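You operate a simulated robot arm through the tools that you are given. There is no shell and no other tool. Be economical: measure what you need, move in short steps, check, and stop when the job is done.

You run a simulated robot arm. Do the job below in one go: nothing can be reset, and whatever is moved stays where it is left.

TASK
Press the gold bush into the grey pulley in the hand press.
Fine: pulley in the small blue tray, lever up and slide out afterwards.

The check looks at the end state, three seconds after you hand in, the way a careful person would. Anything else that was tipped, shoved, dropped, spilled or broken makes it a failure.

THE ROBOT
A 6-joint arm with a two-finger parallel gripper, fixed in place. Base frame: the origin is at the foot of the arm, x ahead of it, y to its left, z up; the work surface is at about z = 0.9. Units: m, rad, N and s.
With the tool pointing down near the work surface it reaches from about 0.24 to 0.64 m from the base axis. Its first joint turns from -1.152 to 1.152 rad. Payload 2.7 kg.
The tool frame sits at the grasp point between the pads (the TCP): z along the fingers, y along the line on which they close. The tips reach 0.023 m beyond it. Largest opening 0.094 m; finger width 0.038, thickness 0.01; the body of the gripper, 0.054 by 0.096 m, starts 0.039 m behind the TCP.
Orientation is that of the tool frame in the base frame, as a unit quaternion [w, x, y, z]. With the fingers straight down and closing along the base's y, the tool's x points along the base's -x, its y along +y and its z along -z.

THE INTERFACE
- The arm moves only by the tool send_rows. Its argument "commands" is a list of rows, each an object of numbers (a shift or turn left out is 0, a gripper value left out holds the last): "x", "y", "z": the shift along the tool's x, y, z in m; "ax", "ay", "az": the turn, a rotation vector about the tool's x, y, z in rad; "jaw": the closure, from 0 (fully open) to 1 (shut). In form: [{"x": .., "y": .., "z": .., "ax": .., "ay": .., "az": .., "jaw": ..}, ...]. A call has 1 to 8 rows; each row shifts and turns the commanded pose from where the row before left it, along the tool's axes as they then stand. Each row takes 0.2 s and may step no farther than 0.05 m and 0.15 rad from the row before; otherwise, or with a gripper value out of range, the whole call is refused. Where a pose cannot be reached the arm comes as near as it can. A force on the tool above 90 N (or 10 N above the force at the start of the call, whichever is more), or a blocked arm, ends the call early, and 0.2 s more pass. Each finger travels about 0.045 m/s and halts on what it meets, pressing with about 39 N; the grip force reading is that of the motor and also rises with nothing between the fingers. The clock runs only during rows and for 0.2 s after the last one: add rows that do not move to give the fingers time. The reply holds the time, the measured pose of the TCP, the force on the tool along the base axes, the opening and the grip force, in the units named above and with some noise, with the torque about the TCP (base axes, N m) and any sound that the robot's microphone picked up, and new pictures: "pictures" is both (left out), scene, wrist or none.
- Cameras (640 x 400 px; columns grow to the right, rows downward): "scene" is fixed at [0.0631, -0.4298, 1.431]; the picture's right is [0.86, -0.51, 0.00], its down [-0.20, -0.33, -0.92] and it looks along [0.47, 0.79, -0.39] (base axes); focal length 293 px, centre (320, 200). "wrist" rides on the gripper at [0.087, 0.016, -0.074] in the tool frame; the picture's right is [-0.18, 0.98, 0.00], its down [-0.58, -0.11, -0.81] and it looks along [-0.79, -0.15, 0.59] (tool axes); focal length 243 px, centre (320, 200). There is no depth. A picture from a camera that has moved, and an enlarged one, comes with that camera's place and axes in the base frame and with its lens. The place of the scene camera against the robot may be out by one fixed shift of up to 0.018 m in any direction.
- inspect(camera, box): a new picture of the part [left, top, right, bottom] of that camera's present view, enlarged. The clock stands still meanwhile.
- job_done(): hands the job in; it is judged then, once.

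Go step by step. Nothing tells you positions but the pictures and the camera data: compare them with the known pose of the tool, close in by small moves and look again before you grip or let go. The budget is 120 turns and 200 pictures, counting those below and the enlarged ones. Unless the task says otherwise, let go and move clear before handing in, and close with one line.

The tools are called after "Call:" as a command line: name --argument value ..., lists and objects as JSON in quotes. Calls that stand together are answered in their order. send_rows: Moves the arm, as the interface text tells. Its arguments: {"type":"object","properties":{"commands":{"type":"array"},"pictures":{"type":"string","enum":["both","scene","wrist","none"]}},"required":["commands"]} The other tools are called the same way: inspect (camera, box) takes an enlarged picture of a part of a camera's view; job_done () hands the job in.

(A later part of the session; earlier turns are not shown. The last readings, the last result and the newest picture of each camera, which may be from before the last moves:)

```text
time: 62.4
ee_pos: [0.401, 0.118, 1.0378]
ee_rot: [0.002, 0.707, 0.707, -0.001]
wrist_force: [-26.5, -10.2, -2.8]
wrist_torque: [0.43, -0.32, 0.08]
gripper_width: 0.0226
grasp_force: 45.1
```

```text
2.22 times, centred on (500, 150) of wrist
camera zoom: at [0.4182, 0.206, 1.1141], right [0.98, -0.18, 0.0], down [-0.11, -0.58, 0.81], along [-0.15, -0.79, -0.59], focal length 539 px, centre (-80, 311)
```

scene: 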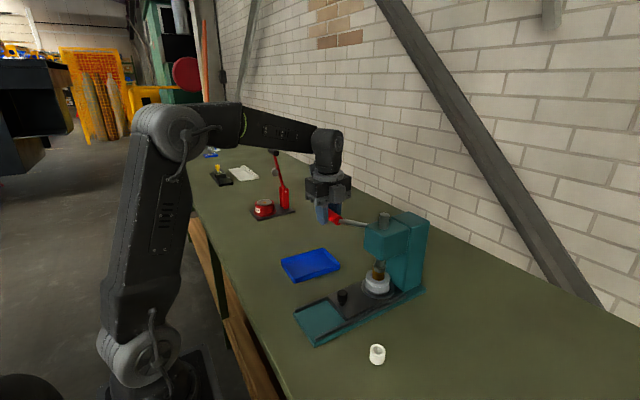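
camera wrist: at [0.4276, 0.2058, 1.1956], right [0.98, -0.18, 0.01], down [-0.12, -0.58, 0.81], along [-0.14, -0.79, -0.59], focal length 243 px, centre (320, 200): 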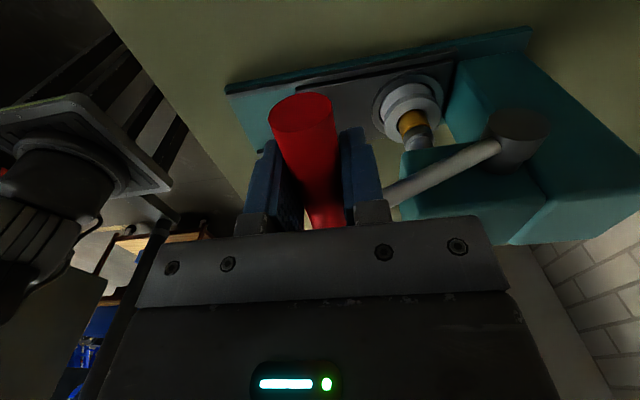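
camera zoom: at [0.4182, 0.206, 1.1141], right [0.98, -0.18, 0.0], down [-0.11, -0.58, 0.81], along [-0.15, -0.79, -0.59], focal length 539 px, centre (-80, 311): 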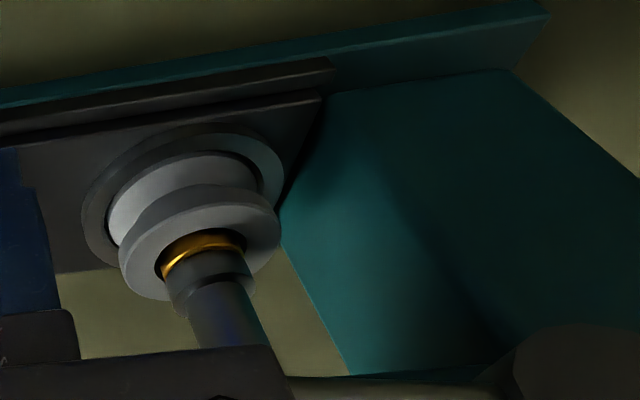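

The bush is going in, about 5 mm still proud. Continue.

Call:
send_rows --commands '[{"y": 0.0005, "z": 0.0132}, {"y": 0.0025, "z": 0.013}, {}]' --pictures "none"

Call:
inspect --camera "scene" --box '[340, 220, 420, 310]'

Call:
inspect --camera "wrist" --box '[360, 60, 520, 200]'

```text
time: 63.2
ee_pos: [0.4068, 0.1184, 1.0126]
ee_rot: [0.003, 0.707, 0.707, 0.002]
wrist_force: [-15.2, -7.7, -2.7]
wrist_torque: [-0.78, -0.42, -0.1]
gripper_width: 0.0226
grasp_force: 45.2
```

```text
4.44 times, centred on (380, 265) of scene
camera zoom: at [0.0627, -0.4299, 1.431], right [0.86, -0.51, 0.0], down [-0.2, -0.33, -0.92], along [0.47, 0.79, -0.39], focal length 1304 px, centre (53, -89)
```

zoom: 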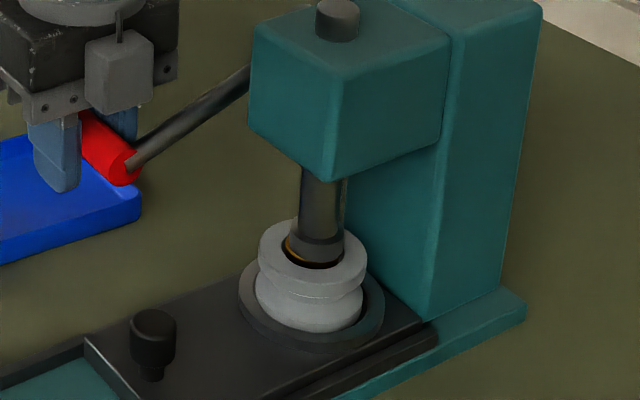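

```text
2.86 times, centred on (440, 130) of wrist
camera zoom: at [0.4233, 0.206, 1.0889], right [0.98, -0.18, 0.01], down [-0.12, -0.58, 0.81], along [-0.14, -0.79, -0.59], focal length 693 px, centre (-23, 400)
```

zoom: 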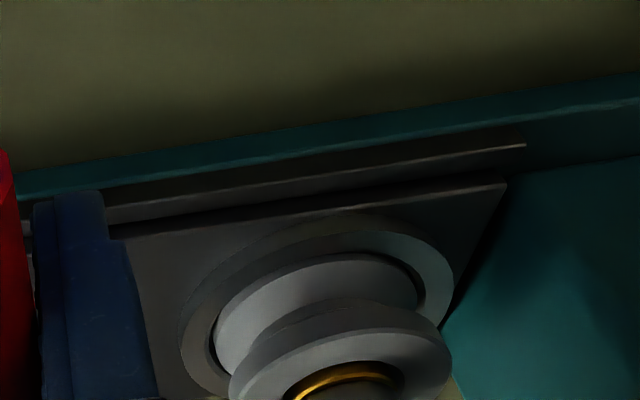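

Nearly flush. Another step or two, watching for the bottoming force.

Call:
send_rows --commands '[{"y": 0.0033, "z": 0.0128}, {}]' --pictures "none"

Call:
inspect --camera "scene" --box '[340, 220, 420, 310]'

```text
time: 63.8
ee_pos: [0.4123, 0.1192, 1.0009]
ee_rot: [0.004, 0.707, 0.707, 0.003]
wrist_force: [-10.8, -14.9, -1.6]
wrist_torque: [0.04, -0.45, 0.08]
gripper_width: 0.0224
grasp_force: 44.6
```

```text
4.44 times, centred on (380, 265) of scene
camera zoom: at [0.0628, -0.4302, 1.4309], right [0.86, -0.51, 0.0], down [-0.2, -0.33, -0.92], along [0.47, 0.79, -0.39], focal length 1304 px, centre (53, -89)
```

zoom: 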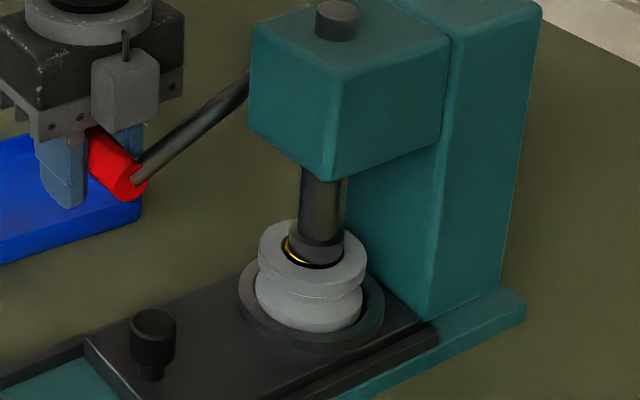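

Call:
send_rows --commands '[{"y": 0.0045, "z": 0.0123}, {}]' --pictures "none"

Call:
inspect --camera "scene" --box '[350, 230, 410, 300]'

```text
time: 64.4
ee_pos: [0.4165, 0.1189, 0.99]
ee_rot: [0.005, 0.707, 0.707, 0.005]
wrist_force: [-6.0, -17.1, 15.2]
wrist_torque: [-0.45, 0.05, -0.08]
gripper_width: 0.0227
grasp_force: 45.0
```

```text
5.71 times, centred on (380, 265) of scene
camera zoom: at [0.0627, -0.4303, 1.4308], right [0.86, -0.51, 0.0], down [-0.2, -0.33, -0.92], along [0.47, 0.79, -0.39], focal length 1677 px, centre (-23, -171)
```

zoom: 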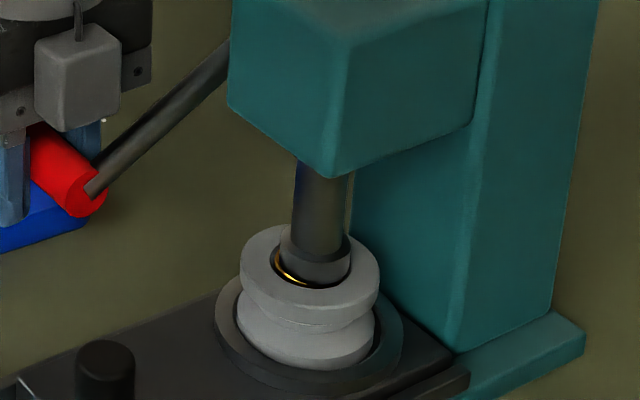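

Call:
send_rows --commands '[{"y": 0.004, "z": 0.009}, {}]' --pictures "none"

Call:
inspect --camera "scene" --box '[350, 230, 410, 300]'

```text
time: 65.0
ee_pos: [0.4172, 0.1212, 0.9825]
ee_rot: [0.002, 0.707, 0.707, 0.003]
wrist_force: [-41.3, 2.9, 42.6]
wrist_torque: [0.22, -0.53, -0.19]
gripper_width: 0.0228
grasp_force: 44.9
```

```text
5.71 times, centred on (380, 265) of scene
camera zoom: at [0.0613, -0.4298, 1.4311], right [0.86, -0.51, 0.0], down [-0.2, -0.33, -0.92], along [0.47, 0.79, -0.39], focal length 1677 px, centre (-23, -171)
```

zoom: 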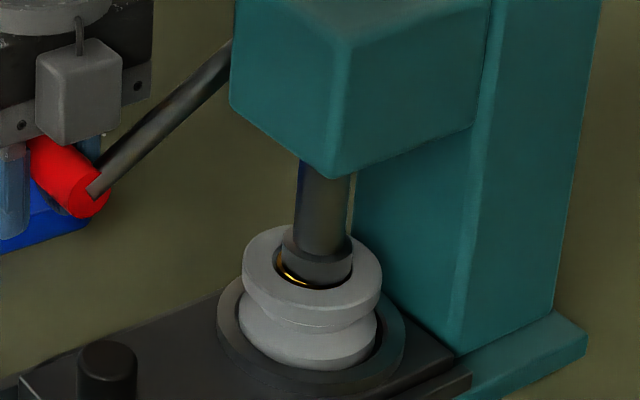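

Call:
send_rows --commands '[{"y": 0.0015, "z": 0.0025}, {}]' --pictures "none"

Call:
inspect --camera "wrist" --box '[340, 40, 540, 240]'

```text
time: 65.6
ee_pos: [0.4159, 0.1215, 0.98]
ee_rot: [0.002, 0.707, 0.707, 0.0]
wrist_force: [-57.0, 15.0, 41.0]
wrist_torque: [-0.36, -0.91, -0.25]
gripper_width: 0.0223
grasp_force: 44.9
```

```text
2.00 times, centred on (440, 140) of wrist
camera zoom: at [0.4334, 0.2078, 1.055], right [0.98, -0.18, 0.0], down [-0.11, -0.58, 0.81], along [-0.15, -0.79, -0.59], focal length 485 px, centre (80, 320)
```

zoom: 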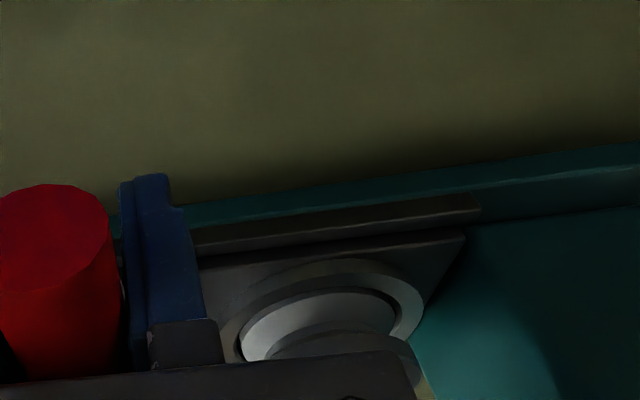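

The lever has hit a firm stop, so the press stroke is complete. Now raise the lever back along the same arc.

Call:
send_rows --commands '[{"y": -0.0055, "z": -0.0115}, {"y": -0.0045, "z": -0.0123}, {"y": -0.0033, "z": -0.0128}, {"y": -0.0025, "z": -0.013}, {"y": -0.0005, "z": -0.0132}, {"y": -0.0016, "z": -0.0132}, {"y": -0.0003, "z": -0.0133}, {}]' --pictures "none"

Call:
inspect --camera "scene" --box '[310, 200, 430, 310]'

```text
time: 67.4
ee_pos: [0.4021, 0.1205, 1.0676]
ee_rot: [0.004, 0.707, 0.707, 0.005]
wrist_force: [-21.2, 16.1, -1.7]
wrist_torque: [-0.24, -0.07, 0.13]
gripper_width: 0.0224
grasp_force: 44.9
```

```text
3.64 times, centred on (370, 255) of scene
camera zoom: at [0.0625, -0.4292, 1.4312], right [0.86, -0.51, 0.0], down [-0.2, -0.33, -0.92], along [0.47, 0.79, -0.39], focal length 1067 px, centre (138, 0)
```

zoom: 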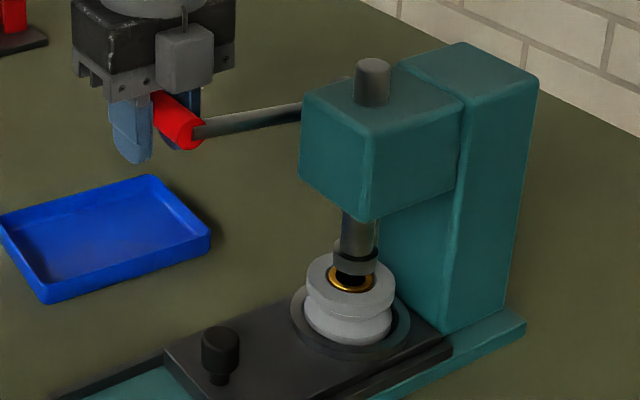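

The bush is in, nearly flush, and the ram is free. Continue raising the lever to its original position.

Call:
send_rows --commands '[{"y": -0.001, "z": -0.0133}, {"y": 0.003, "z": -0.0132}, {"y": 0.0036, "z": -0.013}, {"y": 0.0045, "z": -0.0126}, {"y": 0.0057, "z": -0.0121}, {"y": 0.0069, "z": -0.0114}, {"y": 0.008, "z": -0.0107}, {}]'

```text
time: 69.2
ee_pos: [0.4329, 0.1202, 1.1493]
ee_rot: [0.0, 0.708, 0.706, -0.003]
wrist_force: [5.5, -3.0, -42.4]
wrist_torque: [0.3, 0.06, 0.09]
gripper_width: 0.0223
grasp_force: 45.1
camera wrist: at [0.4488, 0.2069, 1.224], right [0.98, -0.18, 0.0], down [-0.11, -0.58, 0.81], along [-0.15, -0.79, -0.59], focal length 243 px, centre (320, 200)
```

scene: 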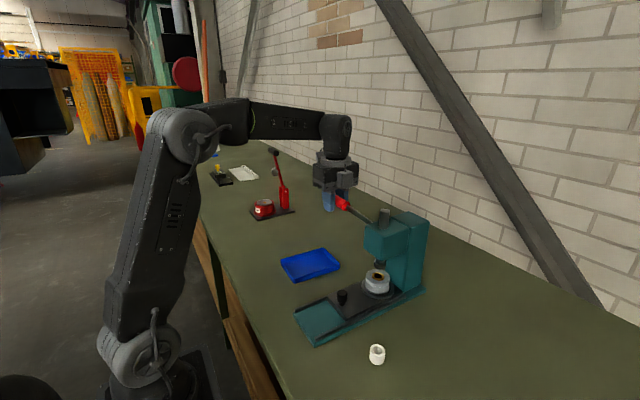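
wrist: 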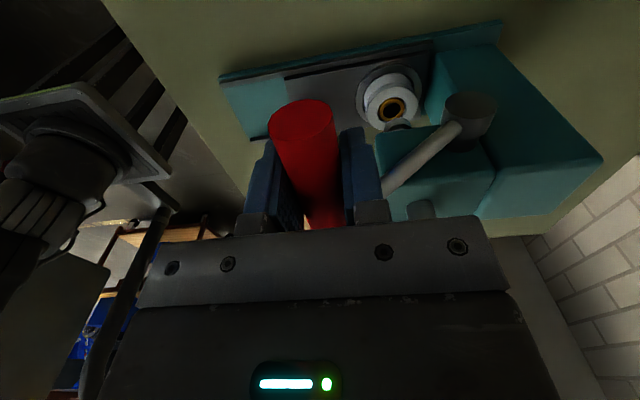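

Lever is against its upper stop. Relax, release, and lift off, then check that it stays up.

Call:
send_rows --commands '[{"z": 0.004}, {"jaw": 0.3}, {}, {}, {"z": -0.04}, {"z": -0.04}, {}]' --pictures "scene"

Call:
inspect --camera "scene" --box '[310, 170, 440, 310]'

Call:
inspect --camera "wrist" --box '[200, 0, 500, 180]'

```text
time: 70.8
ee_pos: [0.4319, 0.1198, 1.2304]
ee_rot: [0.003, 0.707, 0.707, 0.004]
wrist_force: [0.6, -0.1, -0.2]
wrist_torque: [-0.01, 0.0, 0.03]
gripper_width: 0.0658
grasp_force: 0.1
```

scene: 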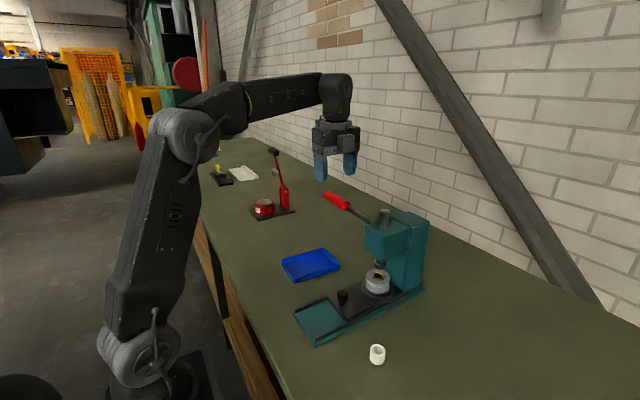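

```text
2.86 times, centred on (375, 240) of scene
camera zoom: at [0.0631, -0.4298, 1.431], right [0.86, -0.51, 0.0], down [-0.2, -0.33, -0.92], along [0.47, 0.79, -0.39], focal length 838 px, centre (163, 86)
```

zoom: 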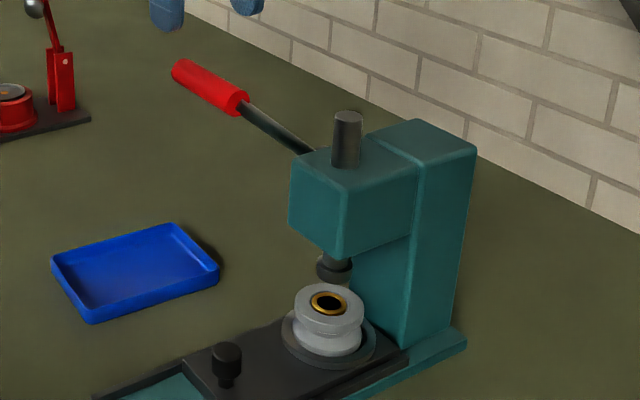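

```text
2.13 times, centred on (350, 90) of wrist
camera zoom: at [0.4472, 0.2075, 1.3058], right [0.98, -0.18, 0.01], down [-0.12, -0.58, 0.81], along [-0.14, -0.79, -0.59], focal length 518 px, centre (256, 435)
```

zoom: 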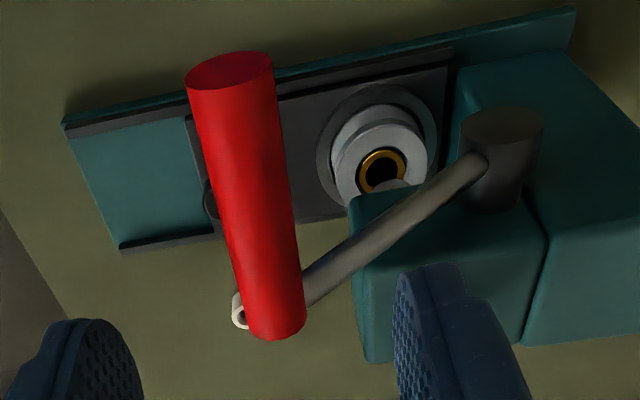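

Lever up, bush seated. Back off, undo the yaw, and return to the knob.

Call:
send_rows --commands '[{"y": -0.04, "z": -0.01}, {"y": -0.04}, {"y": -0.03}, {"az": -0.1428}, {"az": -0.1428}, {"az": -0.1428}, {"az": -0.1428}, {"az": -0.1428}]' --pictures "none"

Call:
send_rows --commands '[{"az": -0.1428}, {"az": -0.1428}, {"az": -0.1428}, {"az": -0.1428}, {"az": -0.1428}, {"az": -0.1428}, {"y": -0.05}, {"y": -0.05}]' --pictures "none"

Call:
send_rows --commands '[{"ay": -0.12}, {"ay": -0.12}, {"ay": -0.12}, {"x": 0.0176, "z": 0.0468}, {"x": 0.0176, "z": 0.0468}, {"x": 0.0176, "z": 0.0468}, {}]' --pictures "wrist"

```text
time: 72.6
ee_pos: [0.3215, 0.1195, 1.24]
ee_rot: [0.005, 0.415, 0.91, 0.002]
wrist_force: [-0.4, -0.7, 0.1]
wrist_torque: [0.0, 0.01, -0.01]
gripper_width: 0.0657
grasp_force: 0.0
```

```text
time: 74.4
ee_pos: [0.3245, 0.0193, 1.2405]
ee_rot: [0.005, -0.001, 1.0, 0.001]
wrist_force: [-0.2, 0.3, 0.5]
wrist_torque: [0.07, -0.01, 0.01]
gripper_width: 0.0656
grasp_force: 0.1
```

```text
time: 76.0
ee_pos: [0.3227, 0.0189, 1.0868]
ee_rot: [0.184, 0.0, 0.983, 0.0]
wrist_force: [0.0, -0.5, 0.0]
wrist_torque: [0.0, -0.01, -0.03]
gripper_width: 0.0658
grasp_force: 0.1
camera wrist: at [0.2153, 0.0364, 1.1258], right [0.17, 0.98, 0.07], down [0.25, -0.11, 0.96], along [0.95, -0.15, -0.26], focal length 243 px, centre (320, 200)
```

wrist: 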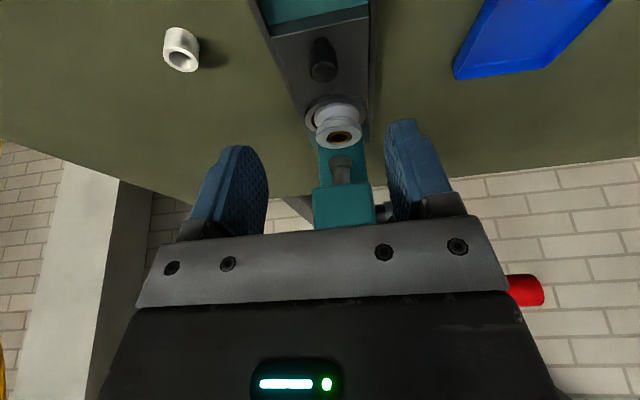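

Call:
send_rows --commands '[{"x": -0.0073, "y": 0.0006, "z": 0.0472}, {"x": -0.0073, "z": 0.0472}, {"x": -0.0073, "z": 0.0472}, {}, {"jaw": 1}, {}, {}, {}]' --pictures "wrist"

```text
time: 77.8
ee_pos: [0.3947, 0.0198, 0.9636]
ee_rot: [0.184, 0.0, 0.983, -0.001]
wrist_force: [0.9, -4.1, -4.3]
wrist_torque: [0.24, -0.36, 0.1]
gripper_width: 0.0246
grasp_force: 44.7
camera wrist: at [0.2871, 0.0366, 1.003], right [0.17, 0.98, 0.07], down [0.25, -0.11, 0.96], along [0.95, -0.15, -0.26], focal length 243 px, centre (320, 200)
```

wrist: 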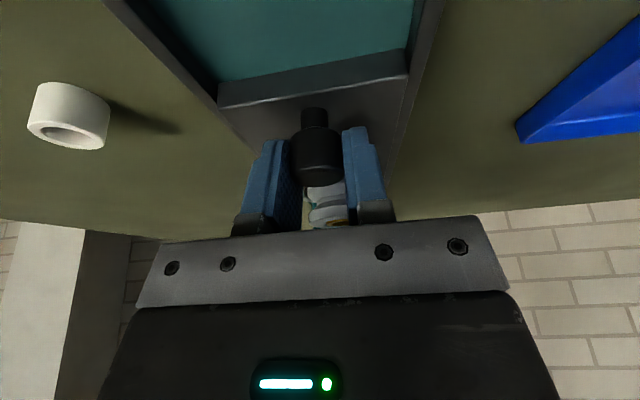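

Knob gripped. Pull out 0.06 m at this tilt, then finish upright.

Call:
send_rows --commands '[{"x": 0.0112, "z": -0.0042}, {"x": 0.0112, "z": -0.0042}, {"x": 0.0112, "z": -0.0042}, {"x": 0.0112, "z": -0.0042}, {"x": 0.0094, "z": -0.0035}, {}]' --pictures "none"

Call:
send_rows --commands '[{"jaw": 0.5}, {}, {"ay": 0.12}, {"ay": 0.12}, {"ay": 0.12}, {"jaw": 1}, {}, {}]' --pictures "wrist"

```text
time: 79.2
ee_pos: [0.336, 0.0204, 0.9633]
ee_rot: [0.185, 0.001, 0.983, 0.0]
wrist_force: [1.2, -34.6, 14.4]
wrist_torque: [-0.08, -0.45, 0.31]
gripper_width: 0.0249
grasp_force: 44.8
```

```text
time: 81.0
ee_pos: [0.3347, 0.0199, 0.9629]
ee_rot: [0.004, 0.0, 1.0, 0.001]
wrist_force: [1.7, -5.8, 2.3]
wrist_torque: [0.48, 1.22, 0.21]
gripper_width: 0.0249
grasp_force: 45.3
camera wrist: at [0.25, 0.0366, 1.0381], right [0.18, 0.98, 0.0], down [0.57, -0.11, 0.81], along [0.8, -0.15, -0.58], focal length 243 px, centre (320, 200)
```

wrist: 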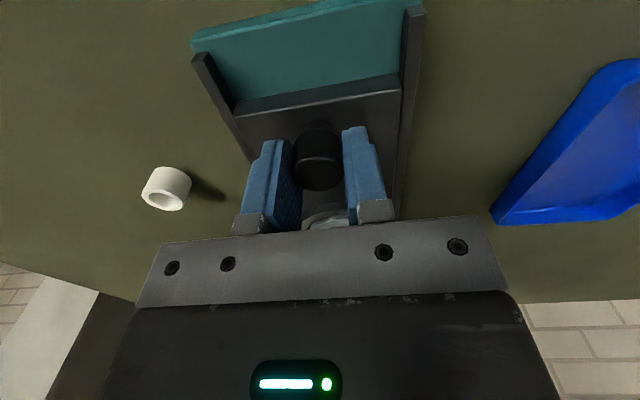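

Call:
send_rows --commands '[{"x": 0.01, "y": -0.0005}, {"x": 0.01}, {"x": 0.01}, {"x": 0.01}, {"x": 0.004}, {}]' --pictures "none"

Call:
send_rows --commands '[{"x": 0.003}, {"x": 0.002}, {}]' --pictures "none"

Call:
inspect --camera "scene" --box '[280, 200, 430, 350]'

```text
time: 82.4
ee_pos: [0.2917, 0.0205, 0.9641]
ee_rot: [0.004, 0.0, 1.0, 0.001]
wrist_force: [1.3, -17.4, -26.1]
wrist_torque: [0.42, -1.21, -0.03]
gripper_width: 0.025
grasp_force: 44.2
```

```text
time: 83.2
ee_pos: [0.2874, 0.0204, 0.9639]
ee_rot: [0.004, 0.0, 1.0, 0.0]
wrist_force: [2.5, -13.2, -30.9]
wrist_torque: [0.48, 0.19, 0.08]
gripper_width: 0.0249
grasp_force: 44.9
```

```text
2.67 times, centred on (355, 275) of scene
camera zoom: at [0.0634, -0.4301, 1.4309], right [0.86, -0.51, 0.0], down [-0.2, -0.33, -0.92], along [0.47, 0.79, -0.39], focal length 782 px, centre (227, 0)
```

zoom: 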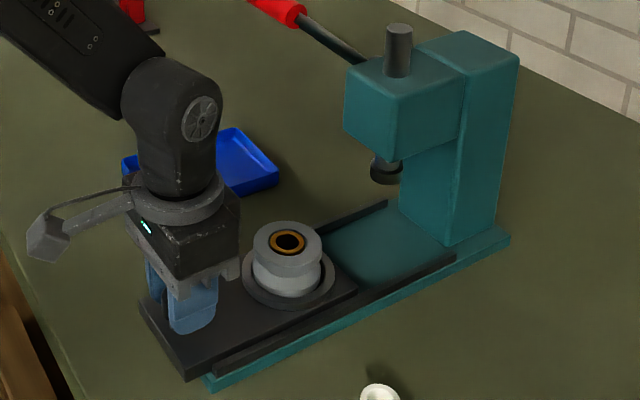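

Call:
send_rows --commands '[{"x": 0.003, "z": 0.0005}, {"x": 0.003}, {}]' --pictures "none"

Call:
send_rows --commands '[{"x": 0.003}, {"x": 0.003}, {}]' --pictures "wrist"

```text
time: 84.0
ee_pos: [0.2813, 0.0198, 0.9627]
ee_rot: [0.005, -0.001, 1.0, 0.0]
wrist_force: [-4.9, -20.0, -3.8]
wrist_torque: [0.23, 1.37, 0.12]
gripper_width: 0.0243
grasp_force: 45.1
```

```text
time: 84.8
ee_pos: [0.2783, 0.0205, 0.9635]
ee_rot: [0.01, -0.001, 1.0, 0.0]
wrist_force: [28.8, -31.5, -25.1]
wrist_torque: [-0.48, -0.66, 0.18]
gripper_width: 0.0248
grasp_force: 44.8
camera wrist: at [0.1918, 0.0365, 1.0374], right [0.18, 0.98, 0.0], down [0.57, -0.11, 0.82], along [0.8, -0.15, -0.58], focal length 243 px, centre (320, 200)
```

wrist: 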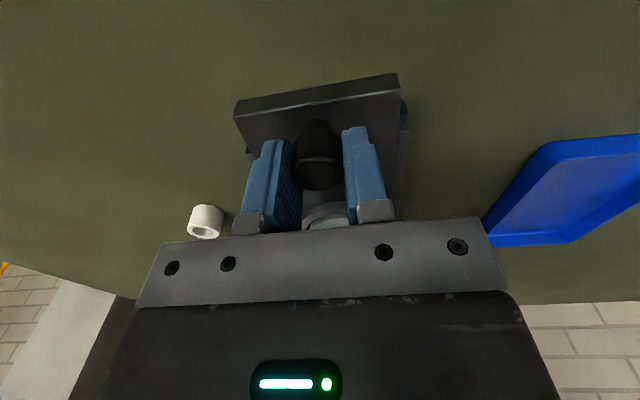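

The slide reached its out-stop (knob at 0.279), so the pulley should be near (0.388, 0.020). Release, rise, tilt and look at the pulley.

Call:
send_rows --commands '[{"x": -0.002}, {"jaw": 0.4}, {}, {"z": -0.05}, {"z": -0.05, "jaw": 0.1}, {"x": -0.05}, {"ay": -0.12}, {"ay": -0.12}]' --pictures "none"

Call:
send_rows --commands '[{"ay": -0.12}, {}]'

Call:
inspect --camera "wrist" --box '[240, 0, 420, 140]'

```text
time: 86.6
ee_pos: [0.3254, 0.0226, 1.064]
ee_rot: [0.126, 0.0, 0.992, -0.001]
wrist_force: [0.2, 0.6, 0.6]
wrist_torque: [0.0, 0.02, 0.0]
gripper_width: 0.0845
grasp_force: 0.0
```

```text
time: 87.2
ee_pos: [0.3263, 0.0224, 1.0647]
ee_rot: [0.184, 0.0, 0.983, -0.001]
wrist_force: [0.2, 0.3, -0.2]
wrist_torque: [-0.03, -0.02, -0.01]
gripper_width: 0.0844
grasp_force: 0.1
camera wrist: at [0.2196, 0.0377, 1.1024], right [0.17, 0.98, 0.07], down [0.25, -0.11, 0.96], along [0.95, -0.15, -0.26], focal length 243 px, centre (320, 200)
```

scene: 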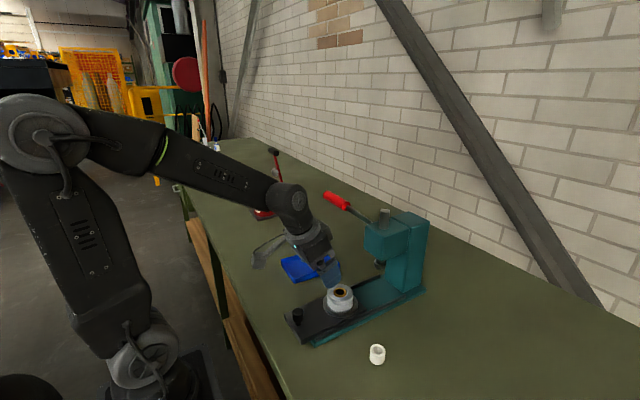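
wrist: 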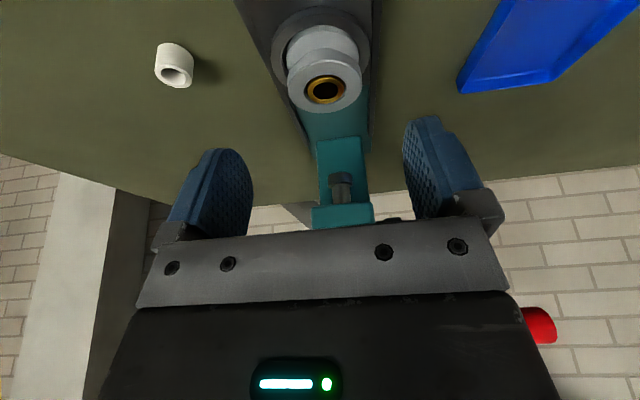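

```text
2.86 times, centred on (330, 70) of wrist
camera zoom: at [0.2196, 0.0377, 1.1024], right [0.17, 0.98, 0.07], down [0.25, -0.11, 0.96], along [0.95, -0.15, -0.26], focal length 693 px, centre (291, 571)
```

zoom: 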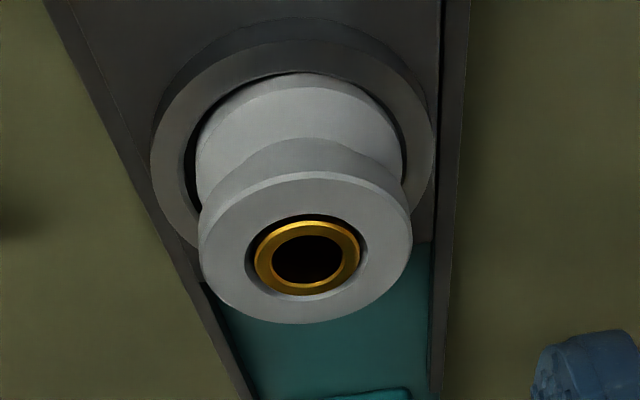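

The bush is seated flush in the pulley. Pulley centre about (0.385, 0.021), diameter 59 mm. Descend with fingers around the upper flange.

Call:
send_rows --commands '[{"x": -0.0057, "y": -0.001, "z": 0.0385}, {"x": -0.0057, "z": 0.0385}, {"x": -0.0046, "z": 0.031}, {}]' --pictures "wrist"

Call:
inspect --camera "scene" --box '[280, 230, 400, 350]'

```text
time: 88.2
ee_pos: [0.3804, 0.0206, 0.9675]
ee_rot: [0.185, 0.001, 0.983, -0.001]
wrist_force: [0.4, 0.3, -1.0]
wrist_torque: [0.0, -0.03, 0.0]
gripper_width: 0.085
grasp_force: 0.0
camera wrist: at [0.2731, 0.0368, 1.0066], right [0.17, 0.98, 0.07], down [0.25, -0.11, 0.96], along [0.95, -0.15, -0.26], focal length 243 px, centre (320, 200)
```

wrist: 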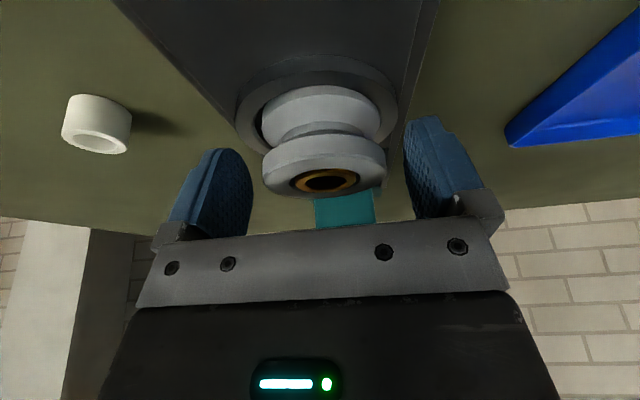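

```text
3.33 times, centred on (340, 290) of scene
camera zoom: at [0.0631, -0.4298, 1.431], right [0.86, -0.51, 0.0], down [-0.2, -0.33, -0.92], along [0.47, 0.79, -0.39], focal length 978 px, centre (253, -100)
```

zoom: 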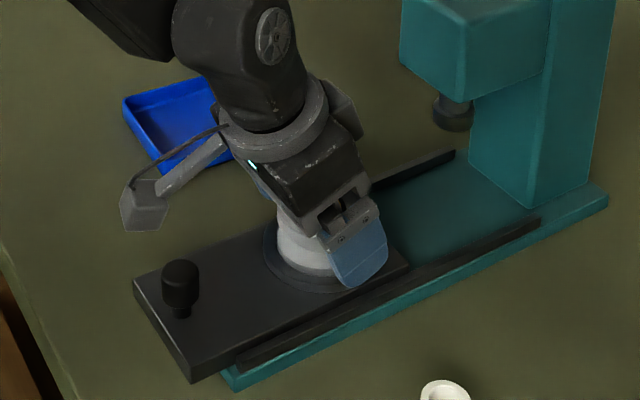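

Call:
send_rows --commands '[{"x": 0.0005, "y": 0.0008, "z": 0.0055}, {"jaw": 1}, {}, {}, {}]' --pictures "wrist"

```text
time: 89.4
ee_pos: [0.3811, 0.0218, 0.9624]
ee_rot: [0.184, 0.0, 0.983, 0.001]
wrist_force: [4.2, -12.5, -2.1]
wrist_torque: [-0.76, -0.67, 0.1]
gripper_width: 0.0709
grasp_force: 44.9
camera wrist: at [0.2748, 0.0367, 1.0015], right [0.17, 0.98, 0.07], down [0.25, -0.11, 0.96], along [0.95, -0.15, -0.26], focal length 243 px, centre (320, 200)
```

wrist: 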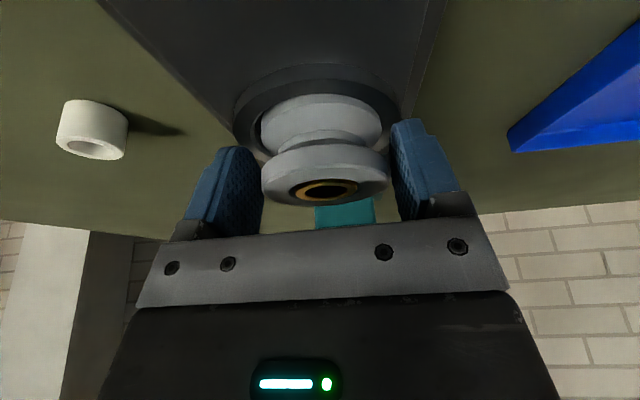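

Width 71 mm means the tips caught the raised seat ring, not the pulley. Open, raise 10 mm, and close again.

Call:
send_rows --commands '[{"jaw": 0.1}, {}, {"x": -0.0035, "z": -0.0094}, {}, {"jaw": 1}, {}, {}, {}]' --pictures "wrist"

Call:
inspect --camera "scene" --box '[280, 230, 400, 350]'

```text
time: 91.2
ee_pos: [0.3807, 0.0214, 0.9729]
ee_rot: [0.185, -0.001, 0.983, 0.0]
wrist_force: [-0.1, -0.7, 1.3]
wrist_torque: [-0.03, 0.04, -0.01]
gripper_width: 0.06
grasp_force: 38.7
camera wrist: at [0.2739, 0.037, 1.0125], right [0.17, 0.98, 0.07], down [0.25, -0.11, 0.96], along [0.95, -0.15, -0.26], focal length 243 px, centre (320, 200)
```

wrist: 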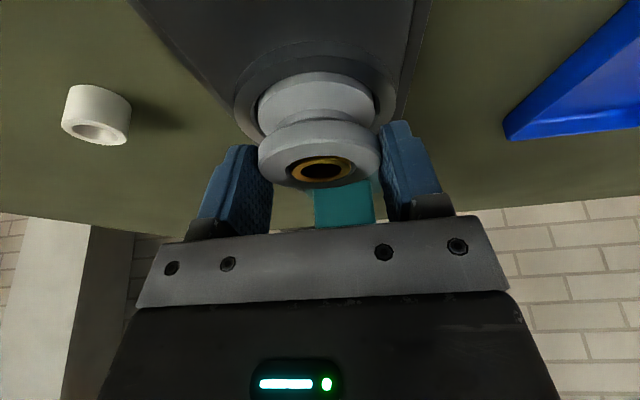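

```text
3.33 times, centred on (340, 290) of scene
camera zoom: at [0.0631, -0.4298, 1.431], right [0.86, -0.51, 0.0], down [-0.2, -0.33, -0.92], along [0.47, 0.79, -0.39], focal length 978 px, centre (253, -100)
```

zoom: 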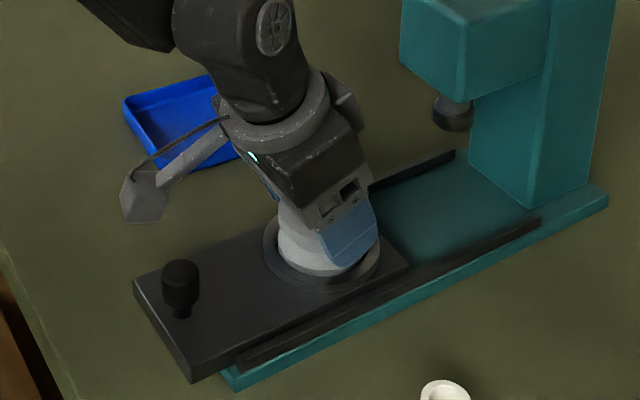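

Now gripping the pulley flange (60 mm). Lift gently and check.

Call:
send_rows --commands '[{"x": -0.0035, "z": -0.0094}, {"x": -0.007, "z": -0.0187}, {"x": -0.014, "z": -0.0375}, {}]'

Call:
inspect --camera "scene" --box '[280, 210, 400, 330]'

```text
time: 92.2
ee_pos: [0.3792, 0.021, 1.0432]
ee_rot: [0.184, 0.0, 0.983, 0.0]
wrist_force: [0.3, -0.9, -2.1]
wrist_torque: [-0.01, 0.01, 0.01]
gripper_width: 0.0597
grasp_force: 39.1
camera wrist: at [0.2721, 0.0376, 1.0824], right [0.17, 0.98, 0.07], down [0.25, -0.11, 0.96], along [0.95, -0.15, -0.26], focal length 243 px, centre (320, 200)
```

scene: 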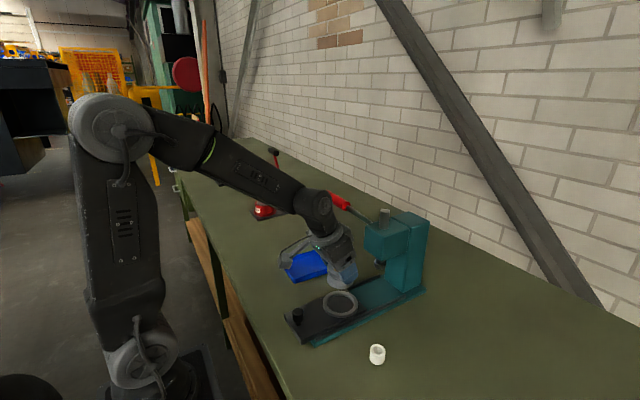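
wrist: 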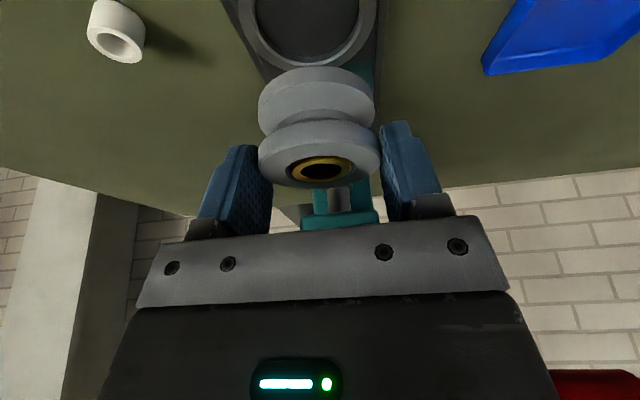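

```text
3.33 times, centred on (340, 270) of scene
camera zoom: at [0.0631, -0.4298, 1.431], right [0.86, -0.51, 0.0], down [-0.2, -0.33, -0.92], along [0.47, 0.79, -0.39], focal length 978 px, centre (253, -33)
```

zoom: 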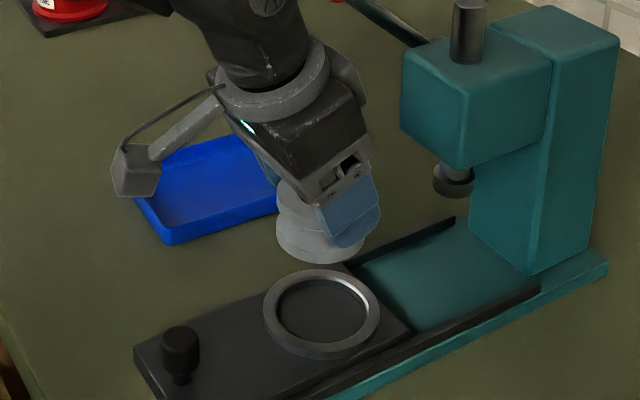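

Pulley lifted cleanly with the bush in it. Carry it around the lever to above the tray.

Call:
send_rows --commands '[{"x": 0.0281, "z": -0.0106}, {"y": 0.045}, {"y": 0.045}, {"y": 0.045}, {"y": 0.045}, {"y": 0.023}, {"x": -0.0281, "z": 0.0106}, {}]'

Call:
inspect --camera "scene" --box '[260, 200, 400, 320]'

```text
time: 94.0
ee_pos: [0.3811, 0.2242, 1.044]
ee_rot: [0.184, 0.0, 0.983, 0.0]
wrist_force: [0.8, -0.8, -1.6]
wrist_torque: [0.04, -0.02, -0.02]
gripper_width: 0.0597
grasp_force: 38.7
camera wrist: at [0.273, 0.2408, 1.0836], right [0.17, 0.98, 0.07], down [0.25, -0.11, 0.96], along [0.95, -0.15, -0.26], focal length 243 px, centre (320, 200)
```

scene: 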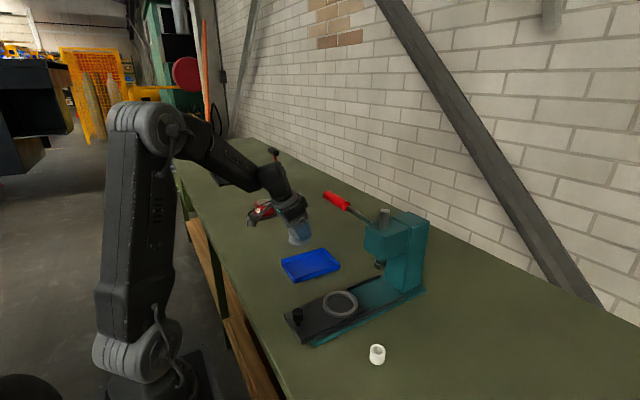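
wrist: 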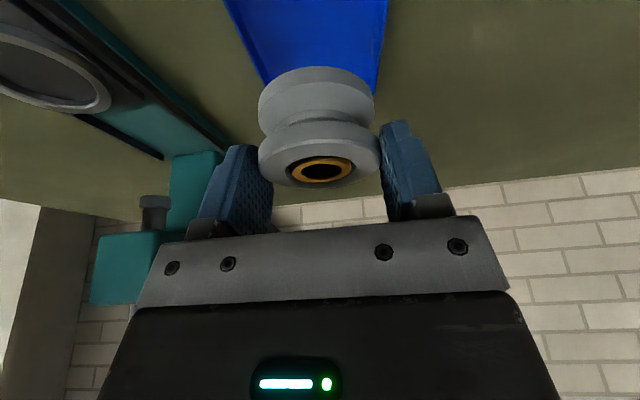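

```text
3.33 times, centred on (330, 260) of scene
camera zoom: at [0.0631, -0.4297, 1.431], right [0.86, -0.51, 0.0], down [-0.2, -0.33, -0.92], along [0.47, 0.79, -0.39], focal length 978 px, centre (287, 0)
```

zoom: 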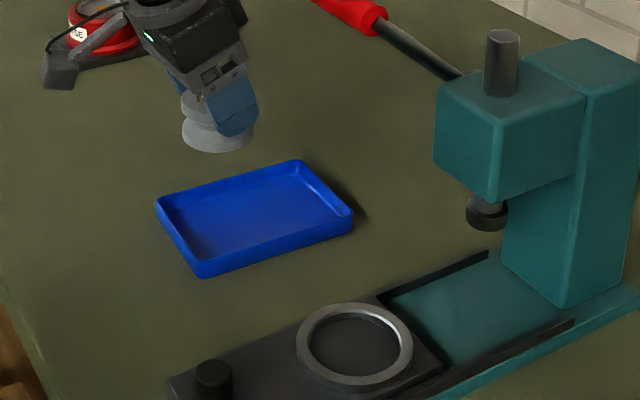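

Call:
send_rows --commands '[{"x": -0.0271, "y": -0.003, "z": 0.0102}, {"x": 0.0097, "z": 0.0257}, {"x": 0.0097, "z": 0.0257}, {}]'

Call:
inspect --camera "scene" --box '[260, 210, 380, 310]'

```text
time: 95.0
ee_pos: [0.4104, 0.2196, 0.9882]
ee_rot: [0.185, -0.001, 0.983, 0.0]
wrist_force: [0.3, 0.0, -1.4]
wrist_torque: [0.02, -0.02, 0.02]
gripper_width: 0.0595
grasp_force: 39.0
camera wrist: at [0.3033, 0.2369, 1.0278], right [0.17, 0.98, 0.07], down [0.25, -0.11, 0.96], along [0.95, -0.15, -0.26], focal length 243 px, centre (320, 200)
```

scene: 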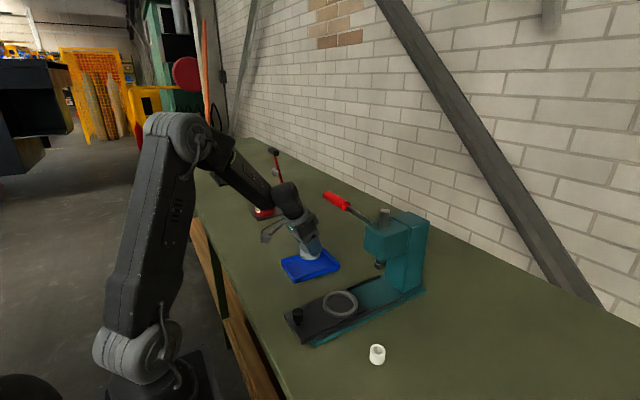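
wrist: 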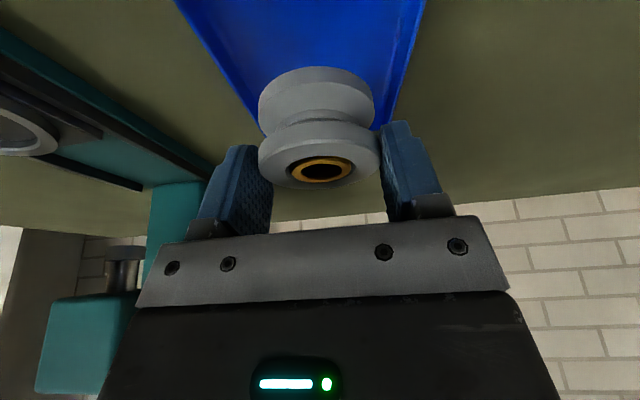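

```text
4.00 times, centred on (320, 260) of scene
camera zoom: at [0.0631, -0.4298, 1.431], right [0.86, -0.51, 0.0], down [-0.2, -0.33, -0.92], along [0.47, 0.79, -0.39], focal length 1174 px, centre (320, -40)
```

zoom: 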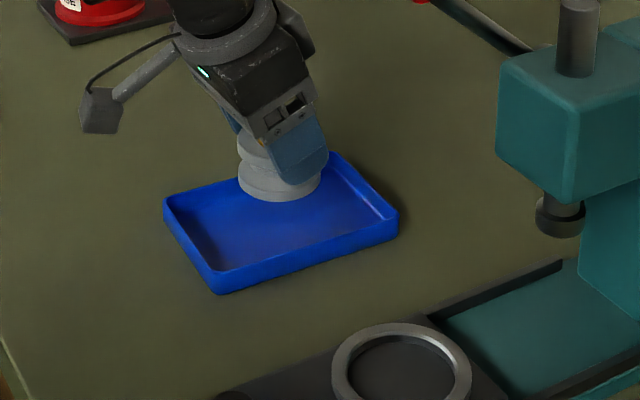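

Call:
send_rows --commands '[{"x": 0.0053, "z": 0.014}, {"x": 0.0025, "z": 0.0066}, {}]' --pictures "none"

Call:
inspect --camera "scene" --box '[260, 210, 380, 310]'

```text
time: 95.8
ee_pos: [0.4123, 0.2198, 0.9664]
ee_rot: [0.185, 0.0, 0.983, 0.0]
wrist_force: [0.8, 0.7, -1.8]
wrist_torque: [0.0, 0.01, -0.01]
gripper_width: 0.0596
grasp_force: 39.1
```

```text
4.00 times, centred on (320, 260) of scene
camera zoom: at [0.0631, -0.4298, 1.431], right [0.86, -0.51, 0.0], down [-0.2, -0.33, -0.92], along [0.47, 0.79, -0.39], focal length 1174 px, centre (320, -40)
```

zoom: 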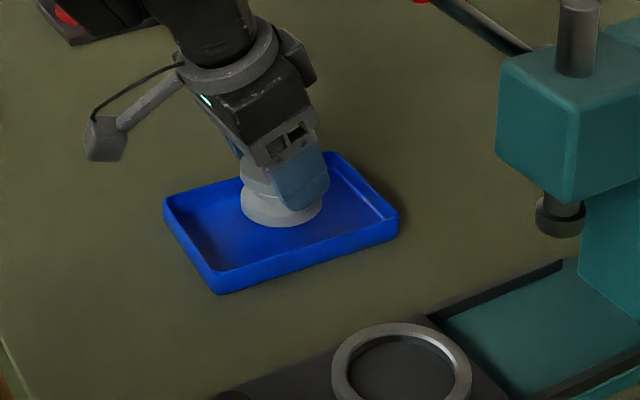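

Call:
send_rows --commands '[{"x": 0.0011, "z": 0.0028}, {"x": 0.0011, "z": 0.0028}, {}]' --pictures "none"

Call:
send_rows --commands '[{"x": 0.0007, "z": 0.0019}, {}]' --pictures "none"

```text
time: 96.6
ee_pos: [0.4121, 0.2204, 0.9593]
ee_rot: [0.184, 0.0, 0.983, 0.0]
wrist_force: [0.9, -0.8, -1.5]
wrist_torque: [0.01, -0.01, 0.0]
gripper_width: 0.0596
grasp_force: 39.4
```

```text
time: 97.2
ee_pos: [0.4116, 0.2182, 0.9587]
ee_rot: [0.184, 0.0, 0.983, 0.0]
wrist_force: [-0.7, 0.1, -1.5]
wrist_torque: [0.02, -0.04, 0.01]
gripper_width: 0.0596
grasp_force: 38.9
```

Call:
send_rows --commands '[{"x": 0.0007, "z": 0.0019}, {}]' --pictures "none"

Call:
send_rows --commands '[{"x": 0.0007, "z": 0.0019}, {}]' --pictures "none"

Call:
send_rows --commands '[{"x": 0.0007, "z": 0.0019}, {}]' --pictures "none"

```text
time: 97.8
ee_pos: [0.4114, 0.2197, 0.956]
ee_rot: [0.184, 0.0, 0.983, 0.0]
wrist_force: [-0.3, -0.6, -1.2]
wrist_torque: [0.03, 0.04, 0.0]
gripper_width: 0.0594
grasp_force: 38.8
```

```text
time: 98.4
ee_pos: [0.4115, 0.2206, 0.9546]
ee_rot: [0.185, 0.0, 0.983, 0.0]
wrist_force: [-0.6, 0.1, -1.0]
wrist_torque: [-0.03, 0.01, 0.02]
gripper_width: 0.0596
grasp_force: 39.2
```

```text
time: 99.0
ee_pos: [0.4114, 0.2197, 0.9523]
ee_rot: [0.183, 0.0, 0.983, 0.0]
wrist_force: [0.0, -0.5, -1.5]
wrist_torque: [-0.02, 0.02, 0.01]
gripper_width: 0.0594
grasp_force: 39.1
```

Call:
inspect --camera "scene" --box '[280, 230, 350, 290]'

Call:
send_rows --commands '[{"x": 0.0007, "z": 0.0019}, {}]' --pictures "none"

Call:
send_rows --commands '[{"x": 0.0007, "z": 0.0019}, {}]' --pictures "none"

```text
6.67 times, centred on (315, 260) of scene
camera zoom: at [0.0631, -0.4298, 1.431], right [0.86, -0.51, 0.0], down [-0.2, -0.33, -0.92], along [0.47, 0.79, -0.39], focal length 1956 px, centre (353, -200)
```

zoom: 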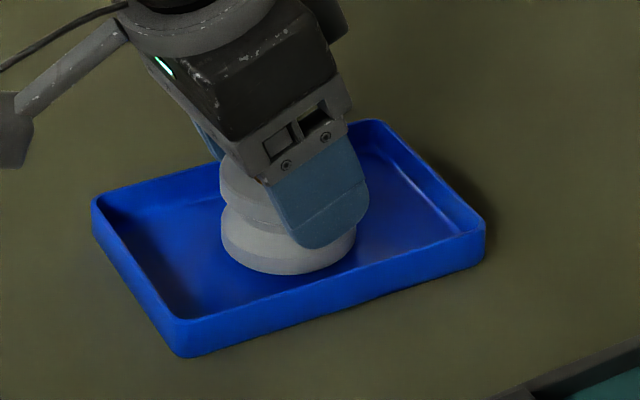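

```text
time: 99.6
ee_pos: [0.4111, 0.2201, 0.9501]
ee_rot: [0.184, 0.0, 0.983, 0.001]
wrist_force: [0.5, 1.1, -1.6]
wrist_torque: [-0.03, -0.01, -0.02]
gripper_width: 0.0594
grasp_force: 39.1
```

```text
time: 100.2
ee_pos: [0.4101, 0.2206, 0.9489]
ee_rot: [0.184, 0.0, 0.983, 0.0]
wrist_force: [0.0, 0.5, -1.3]
wrist_torque: [0.0, 0.03, 0.01]
gripper_width: 0.0596
grasp_force: 39.3
```

Call:
send_rows --commands '[{"x": 0.0006, "z": 0.0015}, {}]' --pictures "none"

Call:
send_rows --commands '[{"x": 0.0006, "z": 0.0015}, {}]' --pictures "none"

Call:
inspect --camera "scene" --box '[280, 230, 350, 290]'

```text
time: 100.8
ee_pos: [0.4111, 0.2207, 0.9474]
ee_rot: [0.186, -0.001, 0.983, 0.001]
wrist_force: [-0.8, -0.5, 1.7]
wrist_torque: [-0.1, -0.01, 0.0]
gripper_width: 0.0595
grasp_force: 39.3
```

```text
time: 101.4
ee_pos: [0.4115, 0.2203, 0.9477]
ee_rot: [0.187, 0.0, 0.982, 0.002]
wrist_force: [-6.8, -3.0, 25.6]
wrist_torque: [-0.34, 0.54, -0.04]
gripper_width: 0.0596
grasp_force: 39.1
```

```text
6.67 times, centred on (315, 260) of scene
camera zoom: at [0.0626, -0.43, 1.431], right [0.86, -0.51, 0.0], down [-0.2, -0.33, -0.92], along [0.47, 0.79, -0.39], focal length 1956 px, centre (353, -200)
```

zoom: 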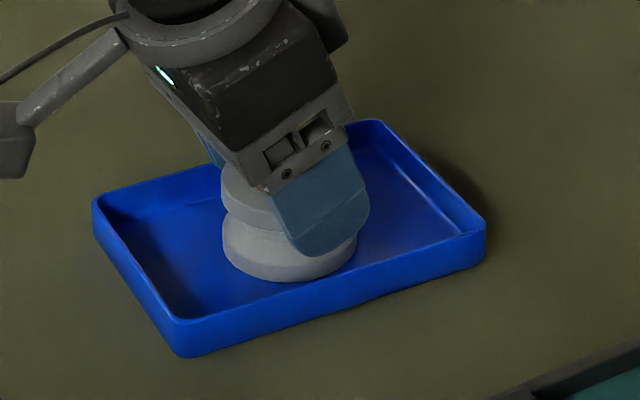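

Pulley rests on the tray floor. Ease off, open just enough, and back out along the fingers.

Call:
send_rows --commands '[{"x": -0.0005, "z": -0.0013}, {"jaw": 0.3}, {"jaw": 0.24}, {}, {"z": -0.02}, {"z": -0.03}, {"z": -0.04}, {}]'

Call:
inspect --camera "wrist" --box '[220, 0, 420, 140]'

Call:
inspect --camera "scene" --box '[260, 200, 380, 300]'

```text
time: 103.2
ee_pos: [0.3799, 0.2218, 1.0294]
ee_rot: [0.184, 0.0, 0.983, 0.0]
wrist_force: [0.1, -0.1, 0.4]
wrist_torque: [0.04, -0.01, 0.01]
gripper_width: 0.0714
grasp_force: 0.0
camera wrist: at [0.2715, 0.2385, 1.0682], right [0.17, 0.98, 0.07], down [0.25, -0.11, 0.96], along [0.95, -0.15, -0.26], focal length 243 px, centre (320, 200)
```

scene: 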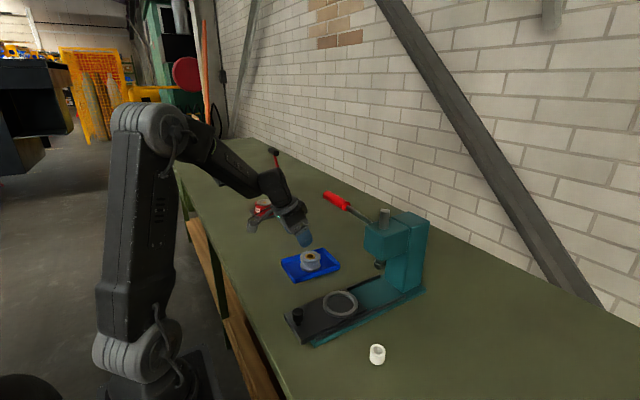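
wrist: 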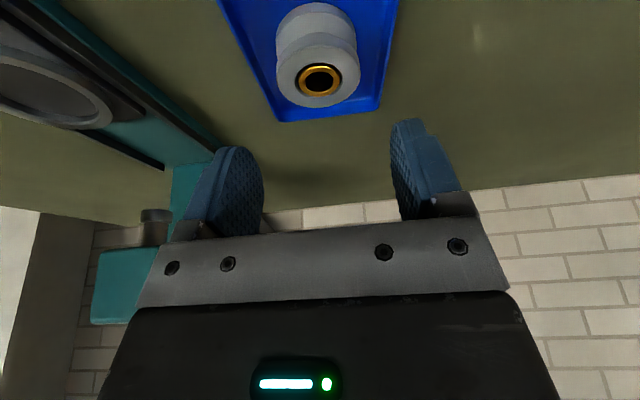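

```text
2.86 times, centred on (320, 70) of wrist
camera zoom: at [0.2715, 0.2385, 1.0682], right [0.17, 0.98, 0.07], down [0.25, -0.11, 0.96], along [0.95, -0.15, -0.26], focal length 693 px, centre (320, 571)
```

zoom: 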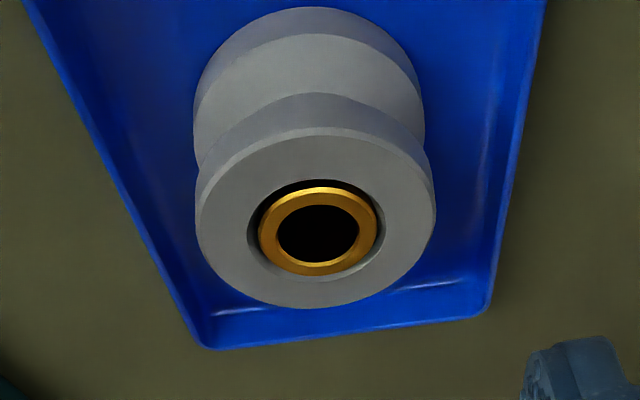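

```text
4.00 times, centred on (320, 250) of scene
camera zoom: at [0.0631, -0.4298, 1.431], right [0.86, -0.51, 0.0], down [-0.2, -0.33, -0.92], along [0.47, 0.79, -0.39], focal length 1174 px, centre (320, 0)
```

zoom: 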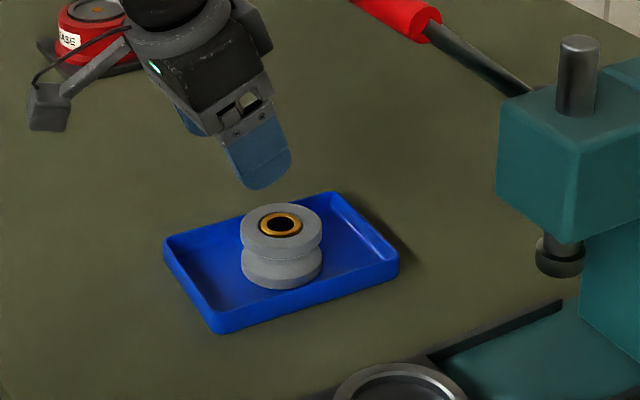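

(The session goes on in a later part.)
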